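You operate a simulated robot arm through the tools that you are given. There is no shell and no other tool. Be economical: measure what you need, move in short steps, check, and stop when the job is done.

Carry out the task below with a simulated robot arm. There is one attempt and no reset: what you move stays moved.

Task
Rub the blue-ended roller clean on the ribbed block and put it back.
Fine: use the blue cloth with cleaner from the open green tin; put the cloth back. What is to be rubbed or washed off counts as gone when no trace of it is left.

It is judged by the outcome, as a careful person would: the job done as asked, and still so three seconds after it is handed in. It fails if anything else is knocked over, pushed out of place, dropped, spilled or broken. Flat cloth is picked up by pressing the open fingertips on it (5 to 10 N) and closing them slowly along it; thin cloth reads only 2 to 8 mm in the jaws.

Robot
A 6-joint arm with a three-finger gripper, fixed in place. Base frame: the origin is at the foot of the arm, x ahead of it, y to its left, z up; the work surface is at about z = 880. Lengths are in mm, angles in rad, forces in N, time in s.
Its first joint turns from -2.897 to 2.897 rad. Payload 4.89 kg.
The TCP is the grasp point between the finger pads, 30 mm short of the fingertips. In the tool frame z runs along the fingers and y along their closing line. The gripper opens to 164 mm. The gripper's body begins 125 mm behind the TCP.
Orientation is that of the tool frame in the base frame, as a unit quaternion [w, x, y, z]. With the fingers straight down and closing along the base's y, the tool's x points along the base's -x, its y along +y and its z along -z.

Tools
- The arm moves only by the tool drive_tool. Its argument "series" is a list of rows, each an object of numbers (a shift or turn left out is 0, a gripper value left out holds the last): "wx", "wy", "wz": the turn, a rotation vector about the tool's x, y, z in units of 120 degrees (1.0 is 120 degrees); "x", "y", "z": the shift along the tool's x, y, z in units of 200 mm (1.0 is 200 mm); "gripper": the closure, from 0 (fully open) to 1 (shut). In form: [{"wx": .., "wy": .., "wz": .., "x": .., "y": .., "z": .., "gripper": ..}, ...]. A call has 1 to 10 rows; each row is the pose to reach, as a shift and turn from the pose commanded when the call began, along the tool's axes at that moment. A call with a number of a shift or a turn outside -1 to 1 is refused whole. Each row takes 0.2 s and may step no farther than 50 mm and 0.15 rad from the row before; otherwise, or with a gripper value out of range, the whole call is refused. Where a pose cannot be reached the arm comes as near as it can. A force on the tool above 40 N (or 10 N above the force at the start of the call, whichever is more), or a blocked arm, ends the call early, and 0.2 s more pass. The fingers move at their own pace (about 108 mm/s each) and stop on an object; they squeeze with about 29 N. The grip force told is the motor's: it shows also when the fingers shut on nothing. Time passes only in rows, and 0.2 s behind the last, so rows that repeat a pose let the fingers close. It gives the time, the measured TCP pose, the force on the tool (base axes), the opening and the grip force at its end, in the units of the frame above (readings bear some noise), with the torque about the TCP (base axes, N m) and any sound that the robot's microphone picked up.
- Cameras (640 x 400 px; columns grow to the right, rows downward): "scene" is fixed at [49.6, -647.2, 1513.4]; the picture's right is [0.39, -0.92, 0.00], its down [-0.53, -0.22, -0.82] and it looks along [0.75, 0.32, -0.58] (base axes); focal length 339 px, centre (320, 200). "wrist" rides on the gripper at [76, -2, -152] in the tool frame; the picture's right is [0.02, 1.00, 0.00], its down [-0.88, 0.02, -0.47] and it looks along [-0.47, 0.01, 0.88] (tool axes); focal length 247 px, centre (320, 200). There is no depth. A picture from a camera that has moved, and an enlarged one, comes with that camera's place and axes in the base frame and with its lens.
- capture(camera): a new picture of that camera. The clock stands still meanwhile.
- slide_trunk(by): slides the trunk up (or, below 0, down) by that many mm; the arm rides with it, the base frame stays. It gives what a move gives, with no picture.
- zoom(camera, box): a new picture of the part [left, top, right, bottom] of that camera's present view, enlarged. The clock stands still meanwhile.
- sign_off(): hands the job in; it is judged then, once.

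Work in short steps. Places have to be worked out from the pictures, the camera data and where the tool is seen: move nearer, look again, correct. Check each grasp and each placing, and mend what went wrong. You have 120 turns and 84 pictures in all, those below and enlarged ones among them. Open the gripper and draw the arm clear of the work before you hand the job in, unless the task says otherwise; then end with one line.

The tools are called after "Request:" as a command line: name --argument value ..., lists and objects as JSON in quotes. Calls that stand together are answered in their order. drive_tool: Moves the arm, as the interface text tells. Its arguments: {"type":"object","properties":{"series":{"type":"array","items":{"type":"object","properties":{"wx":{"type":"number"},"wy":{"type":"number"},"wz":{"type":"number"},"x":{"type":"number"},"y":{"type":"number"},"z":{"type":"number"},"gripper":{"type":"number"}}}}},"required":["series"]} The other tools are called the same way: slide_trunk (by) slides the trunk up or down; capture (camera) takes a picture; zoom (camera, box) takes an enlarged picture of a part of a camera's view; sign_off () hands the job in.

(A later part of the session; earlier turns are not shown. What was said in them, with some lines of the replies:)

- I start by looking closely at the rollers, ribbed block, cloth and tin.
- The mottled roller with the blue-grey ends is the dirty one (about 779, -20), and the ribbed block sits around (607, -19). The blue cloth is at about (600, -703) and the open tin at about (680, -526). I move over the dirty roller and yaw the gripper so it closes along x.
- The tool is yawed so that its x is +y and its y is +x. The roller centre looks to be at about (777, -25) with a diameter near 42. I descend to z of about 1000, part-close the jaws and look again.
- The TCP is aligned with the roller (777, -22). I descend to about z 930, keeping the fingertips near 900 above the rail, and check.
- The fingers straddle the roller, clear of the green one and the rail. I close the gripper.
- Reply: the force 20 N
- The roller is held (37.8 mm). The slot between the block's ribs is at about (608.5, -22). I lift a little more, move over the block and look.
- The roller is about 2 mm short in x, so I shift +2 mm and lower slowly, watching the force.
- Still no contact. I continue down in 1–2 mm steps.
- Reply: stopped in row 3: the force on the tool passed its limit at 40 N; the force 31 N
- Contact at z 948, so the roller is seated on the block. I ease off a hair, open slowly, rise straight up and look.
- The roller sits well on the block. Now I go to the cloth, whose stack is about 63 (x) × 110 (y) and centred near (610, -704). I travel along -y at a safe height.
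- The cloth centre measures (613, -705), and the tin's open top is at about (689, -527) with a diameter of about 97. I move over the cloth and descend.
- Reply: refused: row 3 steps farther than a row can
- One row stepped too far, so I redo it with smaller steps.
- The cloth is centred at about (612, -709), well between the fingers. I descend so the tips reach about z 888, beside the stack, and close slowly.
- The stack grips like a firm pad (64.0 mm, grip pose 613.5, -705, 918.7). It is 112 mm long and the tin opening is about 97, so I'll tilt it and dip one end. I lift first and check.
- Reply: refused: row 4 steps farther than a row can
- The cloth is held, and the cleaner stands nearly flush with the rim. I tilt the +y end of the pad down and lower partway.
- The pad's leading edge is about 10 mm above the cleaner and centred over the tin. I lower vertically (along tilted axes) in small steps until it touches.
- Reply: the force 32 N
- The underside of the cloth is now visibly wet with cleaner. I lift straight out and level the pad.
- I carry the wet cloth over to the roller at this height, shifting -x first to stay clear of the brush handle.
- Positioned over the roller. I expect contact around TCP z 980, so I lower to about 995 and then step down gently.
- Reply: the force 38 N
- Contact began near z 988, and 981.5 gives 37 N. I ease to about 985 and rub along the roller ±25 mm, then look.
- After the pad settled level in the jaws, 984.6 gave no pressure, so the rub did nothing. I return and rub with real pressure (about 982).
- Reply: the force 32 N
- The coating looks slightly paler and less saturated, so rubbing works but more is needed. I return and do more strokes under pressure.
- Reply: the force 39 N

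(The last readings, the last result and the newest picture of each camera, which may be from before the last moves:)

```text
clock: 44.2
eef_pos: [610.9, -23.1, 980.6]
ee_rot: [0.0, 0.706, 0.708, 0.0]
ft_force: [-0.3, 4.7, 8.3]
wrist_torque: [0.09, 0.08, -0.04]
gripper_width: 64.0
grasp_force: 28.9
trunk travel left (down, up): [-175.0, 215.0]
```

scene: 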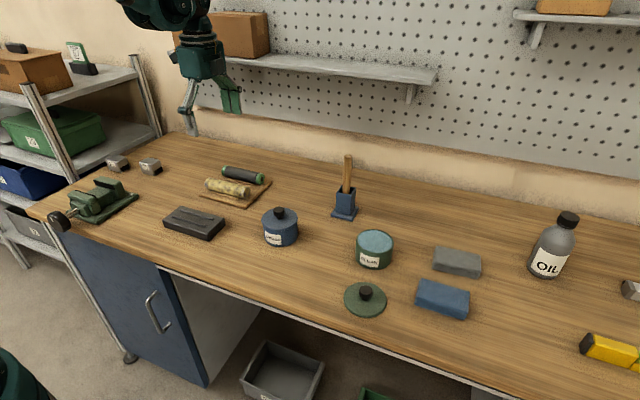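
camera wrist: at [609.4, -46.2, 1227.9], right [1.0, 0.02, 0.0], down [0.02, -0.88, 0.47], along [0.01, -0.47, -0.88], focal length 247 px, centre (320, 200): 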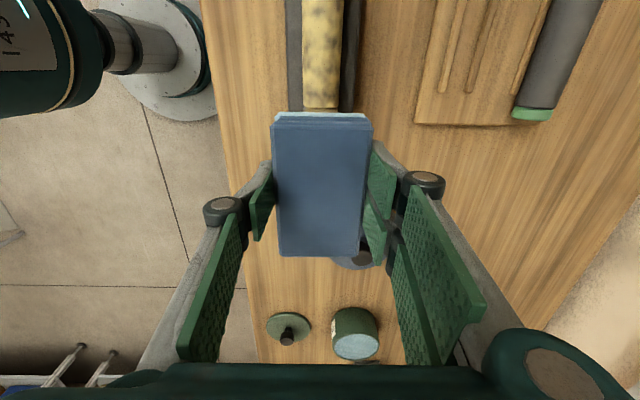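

Pressure is about 8 N. I now try strokes across the roller (x ±12) combined with lengthwise strokes, then look.

Request:
drive_tool --series '[{"z": 0.002, "y": 0.03}, {"z": 0.002, "y": 0.06}, {"z": 0.002, "y": 0.06, "x": 0.08}, {"z": 0.002, "y": 0.06, "x": -0.0}, {"z": 0.002, "y": 0.03, "x": -0.08}, {"z": 0.002, "y": 0.0}, {"z": 0.002, "y": -0.03}, {"z": 0.002, "y": -0.06}, {"z": 0.002, "y": -0.06, "x": 0.08}, {"z": 0.002, "y": -0.06, "x": 0.0}]'

Request:
drive_tool --series '[{"z": -0.15}, {"z": -0.35}, {"z": -0.45, "x": -0.15}, {"z": -0.45, "x": -0.35}, {"z": -0.45, "x": -0.55}]'

Request:
zoom --camera "scene" --box '[150, 160, 250, 250]'

```text
clock: 44.7
eef_pos: [615.4, -22.2, 983.0]
ee_rot: [-0.001, 0.707, 0.707, -0.001]
ft_force: [-11.9, 2.2, 32.6]
wrist_torque: [0.08, 0.5, -0.03]
gripper_width: 64.1
grasp_force: 29.2
trunk travel left (down, up): [-175.0, 215.0]
stopped in row 2: the force on the tool passed its limit at 41 N (the readings are from after the stop); the commanded pose is now the measured one
```

```text
clock: 45.9
eef_pos: [619.1, -130.6, 1072.1]
ee_rot: [-0.001, 0.708, 0.706, -0.001]
ft_force: [0.7, 1.3, -0.1]
wrist_torque: [-0.21, -0.01, 0.0]
gripper_width: 63.9
grasp_force: 28.8
trunk travel left (down, up): [-175.0, 215.0]
```

```text
4.44 times, centred on (200, 205) of scene
camera zoom: at [49.6, -647.2, 1513.4], right [0.39, -0.92, 0.0], down [-0.53, -0.22, -0.82], along [0.75, 0.32, -0.58], focal length 1508 px, centre (853, 178)
```

zoom: 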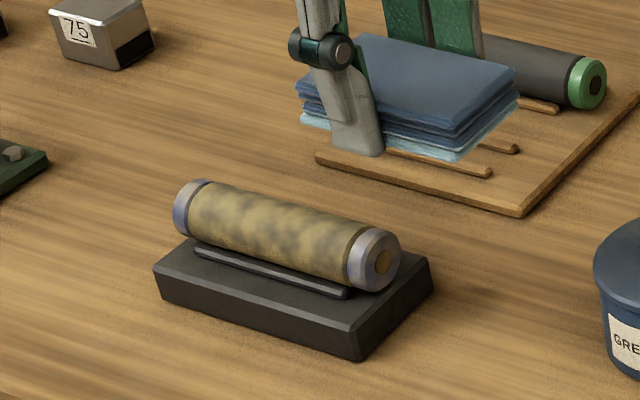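

It works: the coating is fading evenly all over. I go on with lengthwise strokes, re-centred at x of about 610.5.

Request:
drive_tool --series '[{"x": 0.2, "y": -0.03}, {"x": 0.4, "y": -0.035}, {"x": 0.54, "y": -0.035}, {"x": 0.54, "z": 0.2, "y": -0.035}, {"x": 0.54, "z": 0.4, "y": -0.035}, {"x": 0.54, "z": 0.445, "y": -0.035}, {"x": 0.54, "z": 0.45, "y": -0.035}, {"x": 0.54, "z": 0.452, "y": -0.035}]'

Request:
drive_tool --series '[{"x": 0.15}, {"x": 0.0}, {"x": -0.15}, {"x": 0.0}, {"x": 0.15}, {"x": 0.0}, {"x": -0.15}, {"x": 0.0}, {"x": 0.15}, {"x": 0.0}]'

```text
clock: 47.7
eef_pos: [609.6, -23.6, 979.6]
ee_rot: [0.0, 0.707, 0.707, 0.0]
ft_force: [-0.5, 0.5, 19.8]
wrist_torque: [-0.02, 0.05, -0.04]
gripper_width: 64.1
grasp_force: 28.7
trunk travel left (down, up): [-175.0, 215.0]
```

```text
clock: 49.9
eef_pos: [609.6, -25.2, 980.2]
ee_rot: [0.0, 0.707, 0.707, 0.0]
ft_force: [1.3, 10.2, 11.7]
wrist_torque: [0.18, 0.06, -0.1]
gripper_width: 64.0
grasp_force: 29.7
trunk travel left (down, up): [-175.0, 215.0]
```

Good pressure (12–20 N). I do two more rounds.

Request:
drive_tool --series '[{"x": 0.15}, {"x": 0.0}, {"x": -0.15}, {"x": 0.0}, {"x": 0.15}, {"x": 0.0}, {"x": -0.15}, {"x": 0.0}, {"x": 0.15}, {"x": 0.0}]'

Request:
drive_tool --series '[{"x": 0.15, "z": 0.001}, {"x": 0.0, "z": 0.001}, {"x": -0.15, "z": 0.001}, {"x": 0.0, "z": 0.001}, {"x": 0.15, "z": 0.001}, {"x": 0.0, "z": 0.001}, {"x": -0.15, "z": 0.001}, {"x": 0.0, "z": 0.001}, {"x": -0.15, "z": 0.001}, {"x": 0.0, "z": 0.001}]'

Request:
zoom --camera "scene" --box '[150, 160, 250, 250]'

```text
clock: 52.1
eef_pos: [609.7, -24.8, 979.7]
ee_rot: [-0.002, 0.707, 0.707, 0.0]
ft_force: [-0.5, 0.5, -0.9]
wrist_torque: [-0.04, -0.01, 0.01]
gripper_width: 64.2
grasp_force: 29.4
trunk travel left (down, up): [-175.0, 215.0]
```

```text
clock: 54.3
eef_pos: [609.4, -26.0, 981.2]
ee_rot: [-0.001, 0.707, 0.707, -0.001]
ft_force: [-0.3, -0.5, -0.7]
wrist_torque: [0.03, 0.02, 0.04]
gripper_width: 64.0
grasp_force: 29.0
trunk travel left (down, up): [-175.0, 215.0]
```

```text
4.44 times, centred on (200, 205) of scene
camera zoom: at [49.6, -647.2, 1513.4], right [0.39, -0.92, 0.0], down [-0.53, -0.22, -0.82], along [0.75, 0.32, -0.58], focal length 1508 px, centre (853, 178)
```

zoom: 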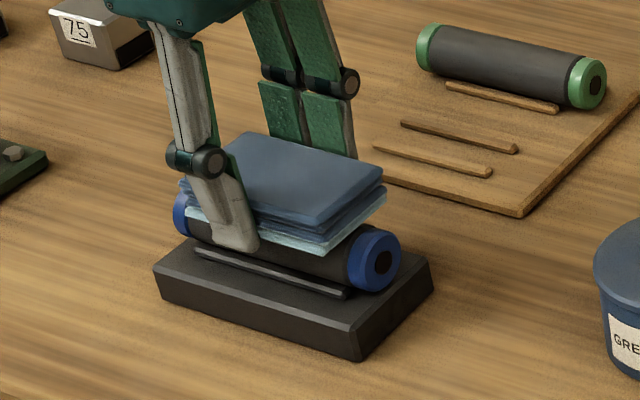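

The ends now show bright blue and the roller is dark. I lift away and inspect for traces.

Request:
drive_tool --series '[{"z": -0.15}, {"z": -0.35}, {"z": -0.5, "x": -0.15}, {"z": -0.5, "x": -0.35}, {"z": -0.5, "x": -0.55}, {"z": -0.5, "x": -0.78}, {"z": -0.5, "x": -0.98}]'

Request:
zoom --camera "scene" --box '[160, 170, 240, 240]'

Request:
zoom --camera "scene" --box '[200, 120, 320, 220]'

```text
clock: 55.9
eef_pos: [607.9, -219.1, 1079.6]
ee_rot: [0.0, 0.707, 0.708, -0.001]
ft_force: [0.0, 1.0, -0.2]
wrist_torque: [-0.15, 0.03, 0.0]
gripper_width: 64.0
grasp_force: 28.7
trunk travel left (down, up): [-175.0, 215.0]
```

```text
5.71 times, centred on (200, 205) of scene
camera zoom: at [49.6, -647.2, 1513.4], right [0.39, -0.92, 0.0], down [-0.53, -0.22, -0.82], along [0.75, 0.32, -0.58], focal length 1939 px, centre (1006, 171)
```

zoom: 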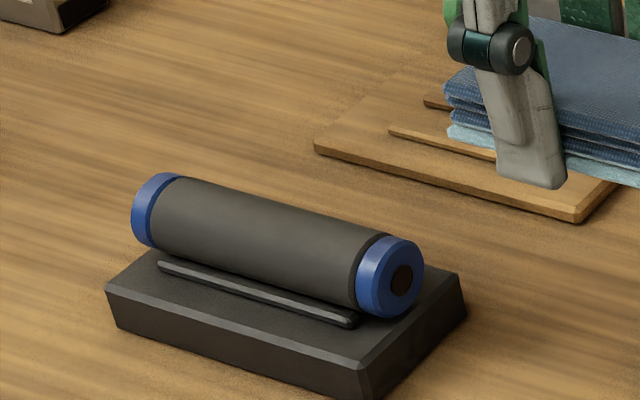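

```text
4.00 times, centred on (260, 170) of scene
camera zoom: at [49.6, -647.2, 1513.4], right [0.39, -0.92, 0.0], down [-0.53, -0.22, -0.82], along [0.75, 0.32, -0.58], focal length 1357 px, centre (560, 320)
```

zoom: 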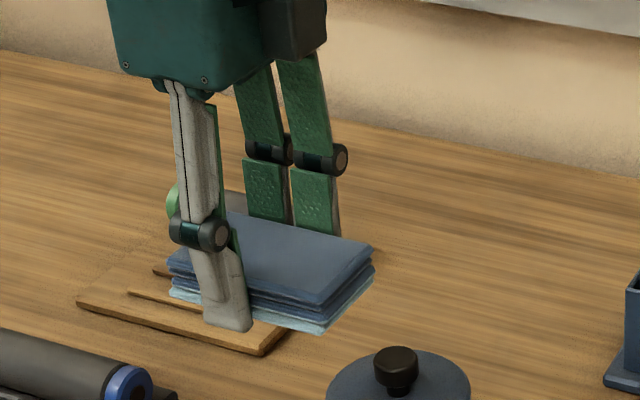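

It looks clean, though perhaps a shade warm compared with the other roller. While I have the wet cloth I do one more pressed round to be sure no film is left.

Request:
drive_tool --series '[{"x": 0.24}, {"x": 0.48}, {"x": 0.72}, {"x": 0.98}, {"x": 0.98, "z": 0.2}, {"x": 0.98, "z": 0.4}, {"x": 0.98, "z": 0.49}, {"x": 0.98, "z": 0.505}, {"x": 0.98, "z": 0.51}]'

Request:
drive_tool --series '[{"z": 0.005}, {"z": 0.01}]'

```text
refused: row 4 steps farther than a row can; nothing moved
```

```text
clock: 56.5
eef_pos: [611.5, -221.3, 1079.0]
ee_rot: [0.0, 0.707, 0.707, 0.0]
ft_force: [0.0, 0.2, -0.8]
wrist_torque: [0.05, 0.0, -0.02]
gripper_width: 64.0
grasp_force: 28.6
trunk travel left (down, up): [-175.0, 215.0]
```

Request:
drive_tool --series '[{"x": 0.24}, {"x": 0.48}, {"x": 0.73}, {"x": 0.98}, {"x": 0.98, "z": 0.2}, {"x": 0.98, "z": 0.4}, {"x": 0.98, "z": 0.48}, {"x": 0.98, "z": 0.492}, {"x": 0.98, "z": 0.5}]'

Request:
drive_tool --series '[{"z": 0.004}, {"z": 0.008}]'

```text
clock: 58.5
eef_pos: [611.1, -24.0, 979.0]
ee_rot: [0.001, 0.707, 0.707, 0.0]
ft_force: [0.4, -4.4, 19.2]
wrist_torque: [-0.2, 0.01, -0.03]
gripper_width: 64.0
grasp_force: 28.5
trunk travel left (down, up): [-175.0, 215.0]
```

```text
clock: 59.1
eef_pos: [610.5, -23.7, 977.6]
ee_rot: [0.001, 0.707, 0.707, 0.001]
ft_force: [5.5, -4.2, 38.6]
wrist_torque: [-0.11, -0.14, 0.0]
gripper_width: 64.0
grasp_force: 29.2
trunk travel left (down, up): [-175.0, 215.0]
```

Request:
drive_tool --series '[{"z": -0.005}, {"x": 0.15, "z": -0.005}, {"x": 0.0, "z": -0.005}, {"x": -0.15, "z": -0.005}, {"x": 0.0, "z": -0.005}, {"x": 0.15, "z": -0.005}, {"x": 0.0, "z": -0.005}, {"x": -0.15, "z": -0.005}, {"x": 0.0, "z": -0.005}]'

Request:
drive_tool --series '[{"x": 0.15, "z": -0.003}, {"x": 0.0, "z": -0.003}, {"x": -0.15, "z": -0.003}, {"x": 0.0, "z": -0.003}, {"x": 0.15, "z": -0.003}, {"x": 0.0, "z": -0.003}, {"x": -0.15, "z": -0.003}, {"x": 0.0, "z": -0.003}]'

Request:
drive_tool --series '[{"z": -0.15}, {"z": -0.35}, {"z": -0.5, "x": -0.15}, {"z": -0.5, "x": -0.35}, {"z": -0.5, "x": -0.55}, {"z": -0.5, "x": -0.78}, {"z": -0.5, "x": -0.98}]'

Request:
zoom --camera "scene" --box '[160, 170, 240, 240]'

```text
clock: 61.1
eef_pos: [609.3, -26.6, 976.3]
ee_rot: [-0.001, 0.707, 0.707, 0.0]
ft_force: [-0.1, -15.7, 28.3]
wrist_torque: [-0.72, 0.01, 0.1]
gripper_width: 63.6
grasp_force: 28.7
trunk travel left (down, up): [-175.0, 215.0]
```

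```text
clock: 62.9
eef_pos: [609.5, -24.7, 978.0]
ee_rot: [-0.001, 0.707, 0.707, 0.0]
ft_force: [0.6, 0.3, -0.8]
wrist_torque: [0.01, 0.04, -0.02]
gripper_width: 63.6
grasp_force: 28.8
trunk travel left (down, up): [-175.0, 215.0]
```

```text
clock: 64.5
eef_pos: [613.3, -220.4, 1079.2]
ee_rot: [0.0, 0.707, 0.708, -0.001]
ft_force: [0.2, 1.8, 0.0]
wrist_torque: [-0.14, -0.02, -0.01]
gripper_width: 63.8
grasp_force: 29.0
trunk travel left (down, up): [-175.0, 215.0]
```

```text
5.71 times, centred on (200, 205) of scene
camera zoom: at [49.6, -647.2, 1513.4], right [0.39, -0.92, 0.0], down [-0.53, -0.22, -0.82], along [0.75, 0.32, -0.58], focal length 1939 px, centre (1006, 171)
```

zoom: 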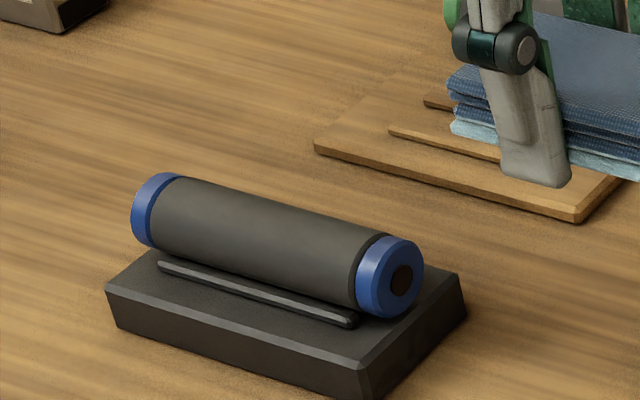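

It looks identical, so the roller is clean. I carry the cloth back to its spot at (613.5, -705).

Request:
drive_tool --series '[{"x": -0.24}, {"x": -0.48}, {"x": -0.72}, {"x": -0.96}]'

Request:
drive_tool --series '[{"x": -0.24}, {"x": -0.48}, {"x": -0.72}, {"x": -0.96}]'

Request:
drive_tool --series '[{"x": -0.24}, {"x": -0.48}, {"x": -0.5, "z": 0.2}, {"x": -0.5, "z": 0.4}, {"x": -0.5, "z": 0.6}]'

Request:
capture --camera "wrist"

Request:
zoom --camera "scene" --box '[380, 200, 540, 330]'

```text
clock: 65.5
eef_pos: [611.6, -411.7, 1079.0]
ee_rot: [0.001, 0.706, 0.708, -0.001]
ft_force: [0.1, 1.7, -0.5]
wrist_torque: [-0.25, -0.04, -0.01]
gripper_width: 63.5
grasp_force: 28.9
trunk travel left (down, up): [-175.0, 215.0]
```

```text
clock: 66.5
eef_pos: [610.4, -603.1, 1081.2]
ee_rot: [0.0, 0.706, 0.708, -0.002]
ft_force: [-0.2, 2.3, -0.7]
wrist_torque: [-0.23, 0.03, -0.03]
gripper_width: 63.5
grasp_force: 29.0
trunk travel left (down, up): [-175.0, 215.0]
```

```text
clock: 67.7
eef_pos: [610.6, -703.1, 958.7]
ee_rot: [0.0, 0.707, 0.707, 0.0]
ft_force: [-1.0, 0.4, -0.7]
wrist_torque: [-0.04, -0.1, -0.01]
gripper_width: 63.3
grasp_force: 30.0
trunk travel left (down, up): [-175.0, 215.0]
```

```text
41 pictures are left
camera wrist: at [610.3, -628.2, 1110.8], right [1.0, 0.02, 0.0], down [0.02, -0.88, 0.47], along [0.01, -0.47, -0.88], focal length 247 px, centre (320, 200)
```

wrist: 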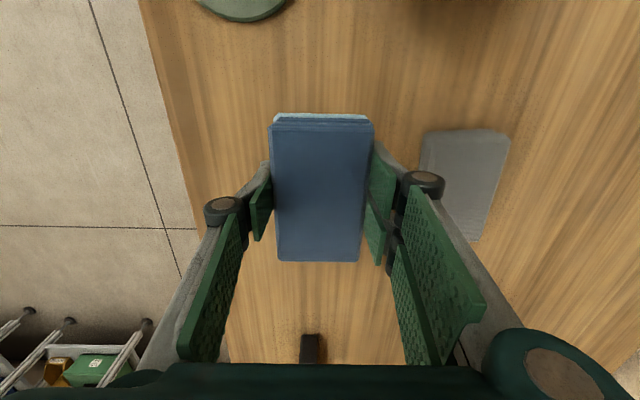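

```text
3.08 times, centred on (460, 265) of scene
camera zoom: at [49.6, -647.2, 1513.4], right [0.39, -0.92, 0.0], down [-0.53, -0.22, -0.82], along [0.75, 0.32, -0.58], focal length 1044 px, centre (-111, 0)
```

zoom: 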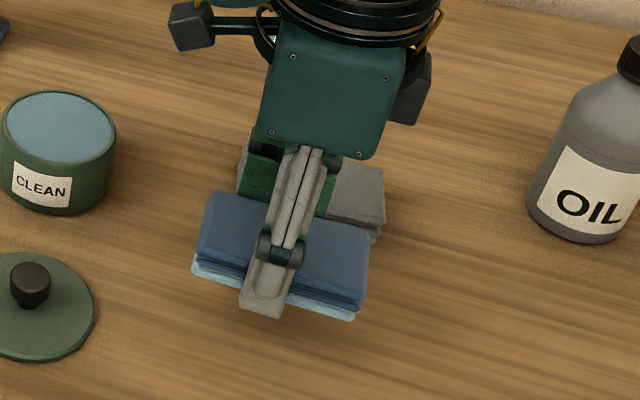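

The pad has slid about 8 mm toward -y in the jaws, so I compensate. I lower gently until it touches the table (expected TCP about 913).

Request:
drive_tool --series '[{"x": 0.03, "y": 0.01, "z": 0.1}, {"x": 0.03, "y": 0.01, "z": 0.18}, {"x": 0.03, "y": 0.01, "z": 0.205}, {"x": 0.03, "y": 0.01, "z": 0.215}, {"x": 0.03, "y": 0.01, "z": 0.222}]'

Request:
zoom --camera "scene" --box '[380, 200, 540, 330]'

```text
clock: 68.9
eef_pos: [614.3, -697.2, 913.9]
ee_rot: [-0.001, 0.707, 0.707, 0.0]
ft_force: [-0.1, -0.5, -1.8]
wrist_torque: [0.02, 0.0, 0.01]
gripper_width: 63.4
grasp_force: 28.6
trunk travel left (down, up): [-175.0, 215.0]
```

```text
3.08 times, centred on (460, 265) of scene
camera zoom: at [49.6, -647.2, 1513.4], right [0.39, -0.92, 0.0], down [-0.53, -0.22, -0.82], along [0.75, 0.32, -0.58], focal length 1044 px, centre (-111, 0)
```

zoom: 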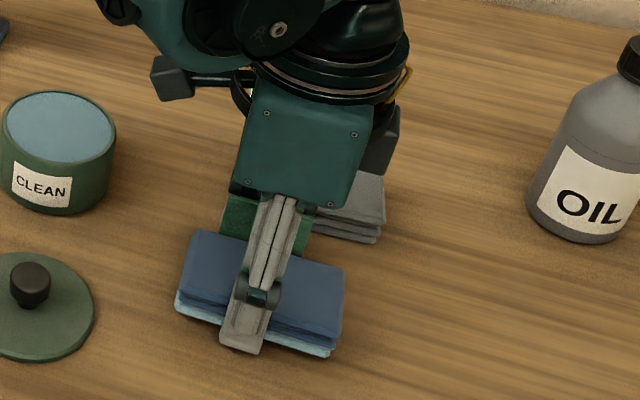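

It's still a few mm above the table and about 4 mm too far +y. I correct and lower the last bit in 1 mm steps.

Request:
drive_tool --series '[{"x": -0.02}, {"x": -0.02, "z": 0.005}, {"x": -0.02, "z": 0.01}, {"x": -0.02, "z": 0.013}]'

```text
clock: 69.9
eef_pos: [611.4, -703.0, 912.7]
ee_rot: [0.0, 0.707, 0.707, -0.001]
ft_force: [0.0, 0.7, -1.1]
wrist_torque: [-0.01, -0.01, 0.03]
gripper_width: 63.8
grasp_force: 28.4
trunk travel left (down, up): [-175.0, 215.0]
```

No contact yet, but the fingertips are about 1–2 mm off the table. I open gently and rise.

Request:
drive_tool --series '[{"gripper": 0.58}, {"gripper": 0.52}, {"gripper": 0.45}, {"gripper": 0.45}]'

Request:
drive_tool --series '[{"z": -0.1}, {"z": -0.3}, {"z": -0.5}, {"z": -0.7}, {"z": -0.85}]'

Request:
drive_tool --series '[{"x": 0.24}, {"x": 0.48}, {"x": 0.72}, {"x": 0.96}]'

Request:
zoom --camera "scene" --box '[380, 200, 540, 330]'

```text
clock: 70.9
eef_pos: [612.8, -702.3, 911.8]
ee_rot: [0.0, 0.707, 0.707, -0.001]
ft_force: [-0.2, -1.0, 0.3]
wrist_torque: [-0.03, -0.02, -0.01]
gripper_width: 90.3
grasp_force: 0.0
trunk travel left (down, up): [-175.0, 215.0]
```

```text
clock: 72.1
eef_pos: [613.5, -702.0, 1081.8]
ee_rot: [0.0, 0.707, 0.707, 0.0]
ft_force: [-0.2, -0.4, -1.0]
wrist_torque: [0.05, 0.08, -0.02]
gripper_width: 90.3
grasp_force: 0.0
trunk travel left (down, up): [-175.0, 215.0]
```

```text
clock: 73.1
eef_pos: [612.7, -510.1, 1080.4]
ee_rot: [0.0, 0.707, 0.707, -0.001]
ft_force: [0.4, -2.4, -0.2]
wrist_torque: [0.25, -0.03, -0.02]
gripper_width: 90.0
grasp_force: 0.1
trunk travel left (down, up): [-175.0, 215.0]
```

```text
3.08 times, centred on (460, 265) of scene
camera zoom: at [49.6, -647.2, 1513.4], right [0.39, -0.92, 0.0], down [-0.53, -0.22, -0.82], along [0.75, 0.32, -0.58], focal length 1044 px, centre (-111, 0)
```

zoom: 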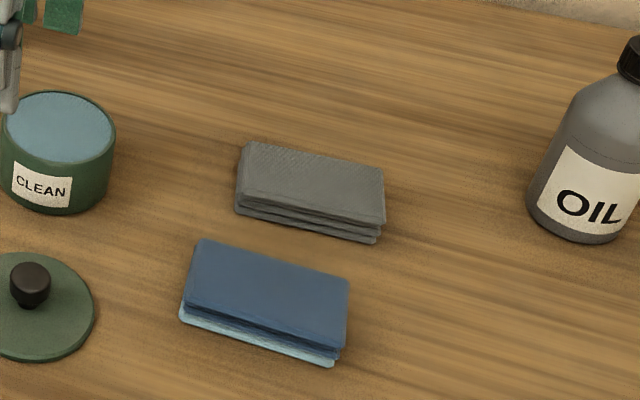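

The cloth is back in its original place. Now back to the roller.

Request:
drive_tool --series '[{"x": 0.24}, {"x": 0.48}, {"x": 0.72}, {"x": 0.96}]'

Request:
drive_tool --series '[{"x": 0.24, "gripper": 0.48}, {"x": 0.48}, {"x": 0.72}, {"x": 0.96}]'

Request:
drive_tool --series '[{"x": 0.24, "y": -0.01}, {"x": 0.5, "y": -0.01}, {"x": 0.5, "y": -0.01, "z": 0.2}]'

Request:
capture --camera "wrist"

```text
clock: 74.1
eef_pos: [610.7, -320.4, 1080.4]
ee_rot: [-0.001, 0.707, 0.707, 0.0]
ft_force: [0.7, -0.6, -0.3]
wrist_torque: [0.24, -0.01, 0.01]
gripper_width: 90.3
grasp_force: 0.0
trunk travel left (down, up): [-175.0, 215.0]
```

```text
clock: 75.1
eef_pos: [611.8, -127.0, 1082.2]
ee_rot: [-0.001, 0.707, 0.707, -0.001]
ft_force: [0.0, -1.9, -0.1]
wrist_torque: [0.2, 0.0, -0.02]
gripper_width: 85.4
grasp_force: 0.2
trunk travel left (down, up): [-175.0, 215.0]
```

```text
refused: row 2 steps farther than a row can; nothing moved
```

```text
37 pictures are left
camera wrist: at [611.3, -52.3, 1234.3], right [1.0, 0.02, 0.0], down [0.02, -0.88, 0.47], along [0.01, -0.47, -0.88], focal length 247 px, centre (320, 200)
```

wrist: 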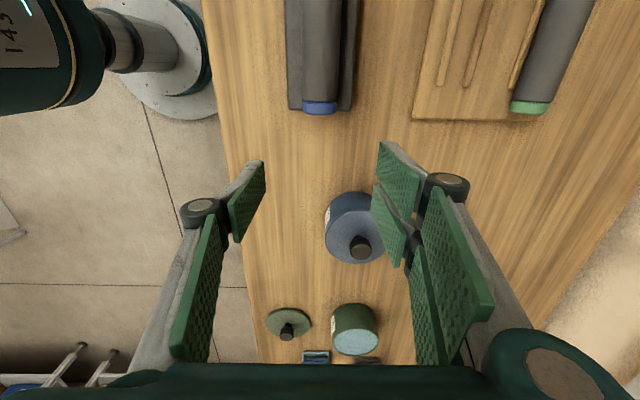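

Request:
drive_tool --series '[{"x": 0.24}, {"x": 0.48}, {"x": 0.515, "z": 0.1, "y": -0.005}, {"x": 0.515, "z": 0.25, "y": -0.005}]'

Request:
capture --camera "wrist"

```text
clock: 76.1
eef_pos: [611.0, -21.5, 1032.0]
ee_rot: [0.0, 0.706, 0.708, 0.0]
ft_force: [-0.8, 0.4, 0.5]
wrist_torque: [-0.02, -0.14, 0.01]
gripper_width: 85.4
grasp_force: 0.1
trunk travel left (down, up): [-175.0, 215.0]
```

```text
36 pictures are left
camera wrist: at [610.5, 52.9, 1184.1], right [1.0, 0.02, 0.0], down [0.02, -0.88, 0.47], along [0.01, -0.47, -0.88], focal length 247 px, centre (320, 200)
```

wrist: 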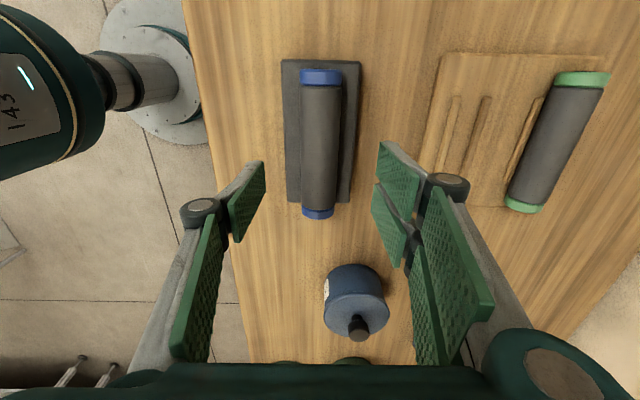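

The roller is unmoved and clean on top. I descend to the same grip height (about 948), close, and lift.

Request:
drive_tool --series '[{"z": 0.2}, {"z": 0.38}, {"z": 0.418}, {"z": 0.418, "gripper": 0.8}, {"z": 0.418, "gripper": 1.0}, {"z": 0.418, "gripper": 1.0}]'

Request:
drive_tool --series '[{"z": -0.05}, {"z": -0.2}, {"z": -0.4}]'

Request:
zoom --camera "scene" --box '[150, 140, 250, 240]'

```text
clock: 77.5
eef_pos: [610.5, -22.8, 946.8]
ee_rot: [-0.001, 0.707, 0.707, 0.0]
ft_force: [-10.9, -0.1, 2.9]
wrist_torque: [-0.01, 0.3, -0.04]
gripper_width: 38.0
grasp_force: 28.5
trunk travel left (down, up): [-175.0, 215.0]
```

```text
clock: 78.3
eef_pos: [613.4, -24.2, 1028.0]
ee_rot: [0.0, 0.707, 0.707, 0.0]
ft_force: [1.4, -0.8, -2.5]
wrist_torque: [0.04, 0.22, -0.02]
gripper_width: 37.6
grasp_force: 28.9
trunk travel left (down, up): [-175.0, 215.0]
```

```text
4.00 times, centred on (200, 190) of scene
camera zoom: at [49.6, -647.2, 1513.4], right [0.39, -0.92, 0.0], down [-0.53, -0.22, -0.82], along [0.75, 0.32, -0.58], focal length 1357 px, centre (800, 240)
```

zoom: 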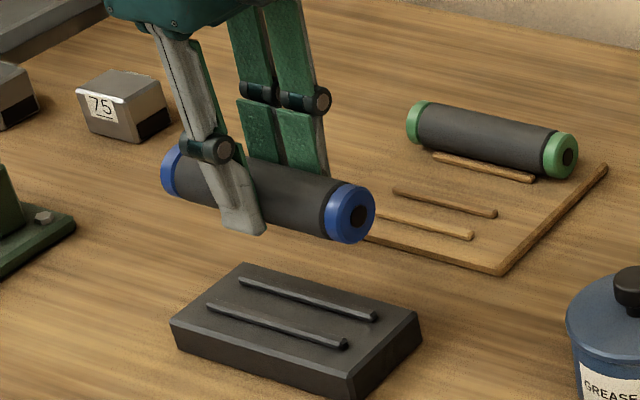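

The roller is held and clean all round. I move over its board rails and lower toward the original pose (778, -22, 931).

Request:
drive_tool --series '[{"y": 0.21}, {"y": 0.42}, {"y": 0.63}, {"y": 0.835}, {"y": 0.835, "z": 0.2}, {"y": 0.835, "z": 0.36}, {"y": 0.835, "z": 0.36}]'

Request:
capture --camera "wrist"

Request:
zoom --camera "scene" --box '[190, 140, 290, 220]'

```text
clock: 79.9
eef_pos: [778.1, -22.8, 955.2]
ee_rot: [-0.001, 0.707, 0.707, -0.001]
ft_force: [0.6, -0.1, -2.5]
wrist_torque: [0.0, 0.03, 0.04]
gripper_width: 37.6
grasp_force: 28.8
trunk travel left (down, up): [-175.0, 215.0]
```

```text
34 pictures are left
camera wrist: at [777.5, 51.6, 1107.3], right [1.0, 0.02, 0.0], down [0.02, -0.88, 0.47], along [0.01, -0.47, -0.88], focal length 247 px, centre (320, 200)
```

wrist: 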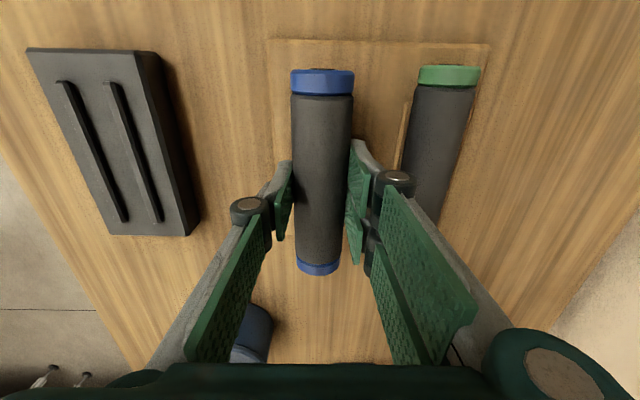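

```text
5.00 times, centred on (240, 180) of scene
camera zoom: at [49.6, -647.2, 1513.4], right [0.39, -0.92, 0.0], down [-0.53, -0.22, -0.82], along [0.75, 0.32, -0.58], focal length 1696 px, centre (720, 300)
```

zoom: 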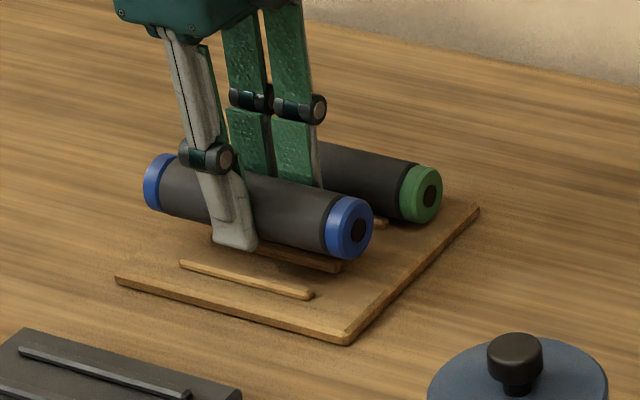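

Aligned, about 2 mm too far -y. I correct and lower gently to contact.

Request:
drive_tool --series '[{"x": 0.01, "z": 0.05}, {"x": 0.01, "z": 0.09}, {"x": 0.01, "z": 0.105}, {"x": 0.01, "z": 0.112}, {"x": 0.01, "z": 0.117}]'

```text
clock: 81.1
eef_pos: [777.1, -22.6, 930.6]
ee_rot: [-0.001, 0.707, 0.707, 0.0]
ft_force: [0.3, 0.6, -2.1]
wrist_torque: [0.0, 0.0, -0.01]
gripper_width: 37.7
grasp_force: 28.5
trunk travel left (down, up): [-175.0, 215.0]
```

Request:
drive_tool --series '[{"z": 0.005}, {"z": 0.009}, {"z": 0.013}]'

Request:
zoom --camera "scene" --box '[190, 140, 290, 220]'

```text
clock: 81.9
eef_pos: [777.1, -21.3, 930.6]
ee_rot: [0.0, 0.707, 0.707, 0.0]
ft_force: [1.1, -1.8, 13.6]
wrist_torque: [-0.05, -0.15, 0.0]
gripper_width: 37.5
grasp_force: 28.9
trunk travel left (down, up): [-175.0, 215.0]
```

```text
5.00 times, centred on (240, 180) of scene
camera zoom: at [49.6, -647.2, 1513.4], right [0.39, -0.92, 0.0], down [-0.53, -0.22, -0.82], along [0.75, 0.32, -0.58], focal length 1696 px, centre (720, 300)
```

zoom: 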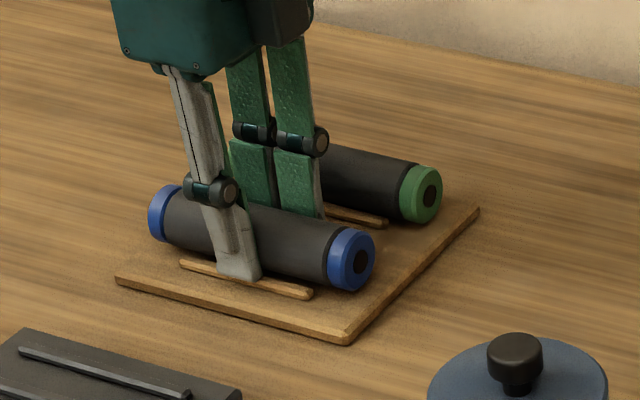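

The roller has touched down between its rails, within about 2–3 mm of the original spot. I lift a hair, nudge +2 mm in y, set it down and release.

Request:
drive_tool --series '[{"z": -0.01}, {"z": -0.01, "x": 0.01}, {"z": -0.002, "x": 0.01}, {"z": -0.002, "x": 0.01}, {"z": -0.002, "x": 0.01, "gripper": 0.74}, {"z": -0.002, "x": 0.01, "gripper": 0.6}, {"z": -0.002, "x": 0.01, "gripper": 0.48}, {"z": -0.002, "x": 0.01, "gripper": 0.48}]'

Request:
drive_tool --series '[{"z": -0.15}, {"z": -0.35}, {"z": -0.55}, {"z": -0.75}, {"z": -0.95}]'

Request:
capture --camera "wrist"

Request:
capture --camera "scene"

Request:
zoom --camera "scene" --box '[150, 140, 310, 240]'

```text
clock: 83.7
eef_pos: [778.5, -19.9, 929.8]
ee_rot: [0.0, 0.707, 0.708, -0.001]
ft_force: [0.9, 0.1, -0.3]
wrist_torque: [-0.01, -0.05, 0.0]
gripper_width: 85.1
grasp_force: 0.0
trunk travel left (down, up): [-175.0, 215.0]
```

```text
clock: 84.9
eef_pos: [778.5, -19.4, 1119.9]
ee_rot: [0.0, 0.707, 0.707, -0.001]
ft_force: [1.0, 0.7, -1.0]
wrist_torque: [-0.01, 0.12, -0.01]
gripper_width: 85.4
grasp_force: 0.1
trunk travel left (down, up): [-175.0, 215.0]
```

```text
31 pictures are left
camera wrist: at [779.5, 56.2, 1272.7], right [1.0, 0.02, 0.0], down [0.02, -0.88, 0.47], along [0.01, -0.47, -0.88], focal length 247 px, centre (320, 200)
```

wrist: 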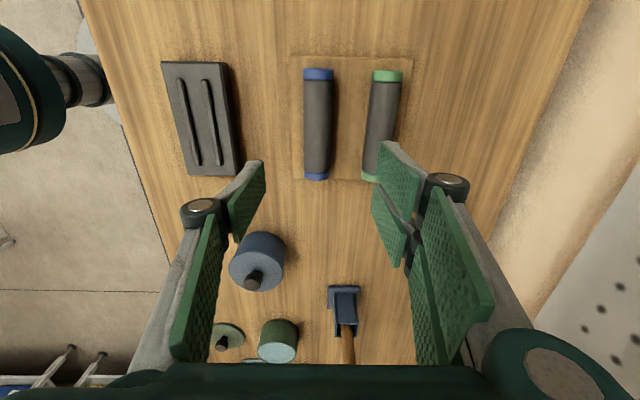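

```text
30 pictures are left
```

scene: 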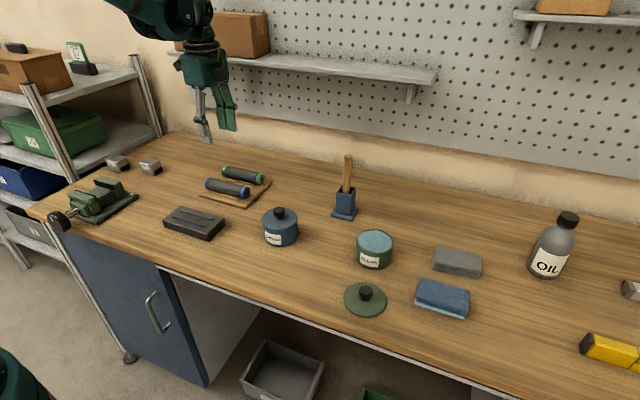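

```text
4.00 times, centred on (230, 190) of scene
camera zoom: at [49.6, -647.2, 1513.4], right [0.39, -0.92, 0.0], down [-0.53, -0.22, -0.82], along [0.75, 0.32, -0.58], focal length 1357 px, centre (680, 240)
```

zoom: 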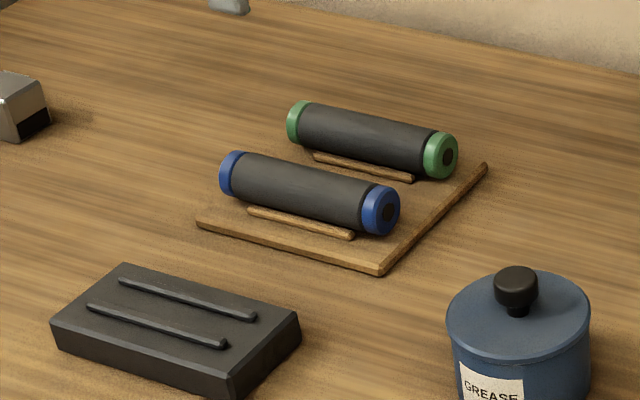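

The roller sits exactly where it was, clean, and everything else is in place. I raise the arm a little more with the gripper fully open, then hand in.

Request:
drive_tool --series '[{"z": -0.2, "gripper": 0.2}, {"z": -0.4, "gripper": 0.0}, {"z": -0.5}, {"z": -0.5}]'

Request:
sign_off

```text
clock: 85.9
eef_pos: [777.8, -18.8, 1219.4]
ee_rot: [-0.001, 0.707, 0.707, -0.001]
ft_force: [0.2, 0.0, 0.2]
wrist_torque: [-0.03, -0.07, 0.02]
gripper_width: 164.0
grasp_force: 0.1
trunk travel left (down, up): [-175.0, 215.0]
```

```text
The job is handed in.
```

The blue-ended roller was rubbed clean on the ribbed block with the blue cloth and cleaner, with no trace visible, and both roller and cloth are back in place with nothing else moved.
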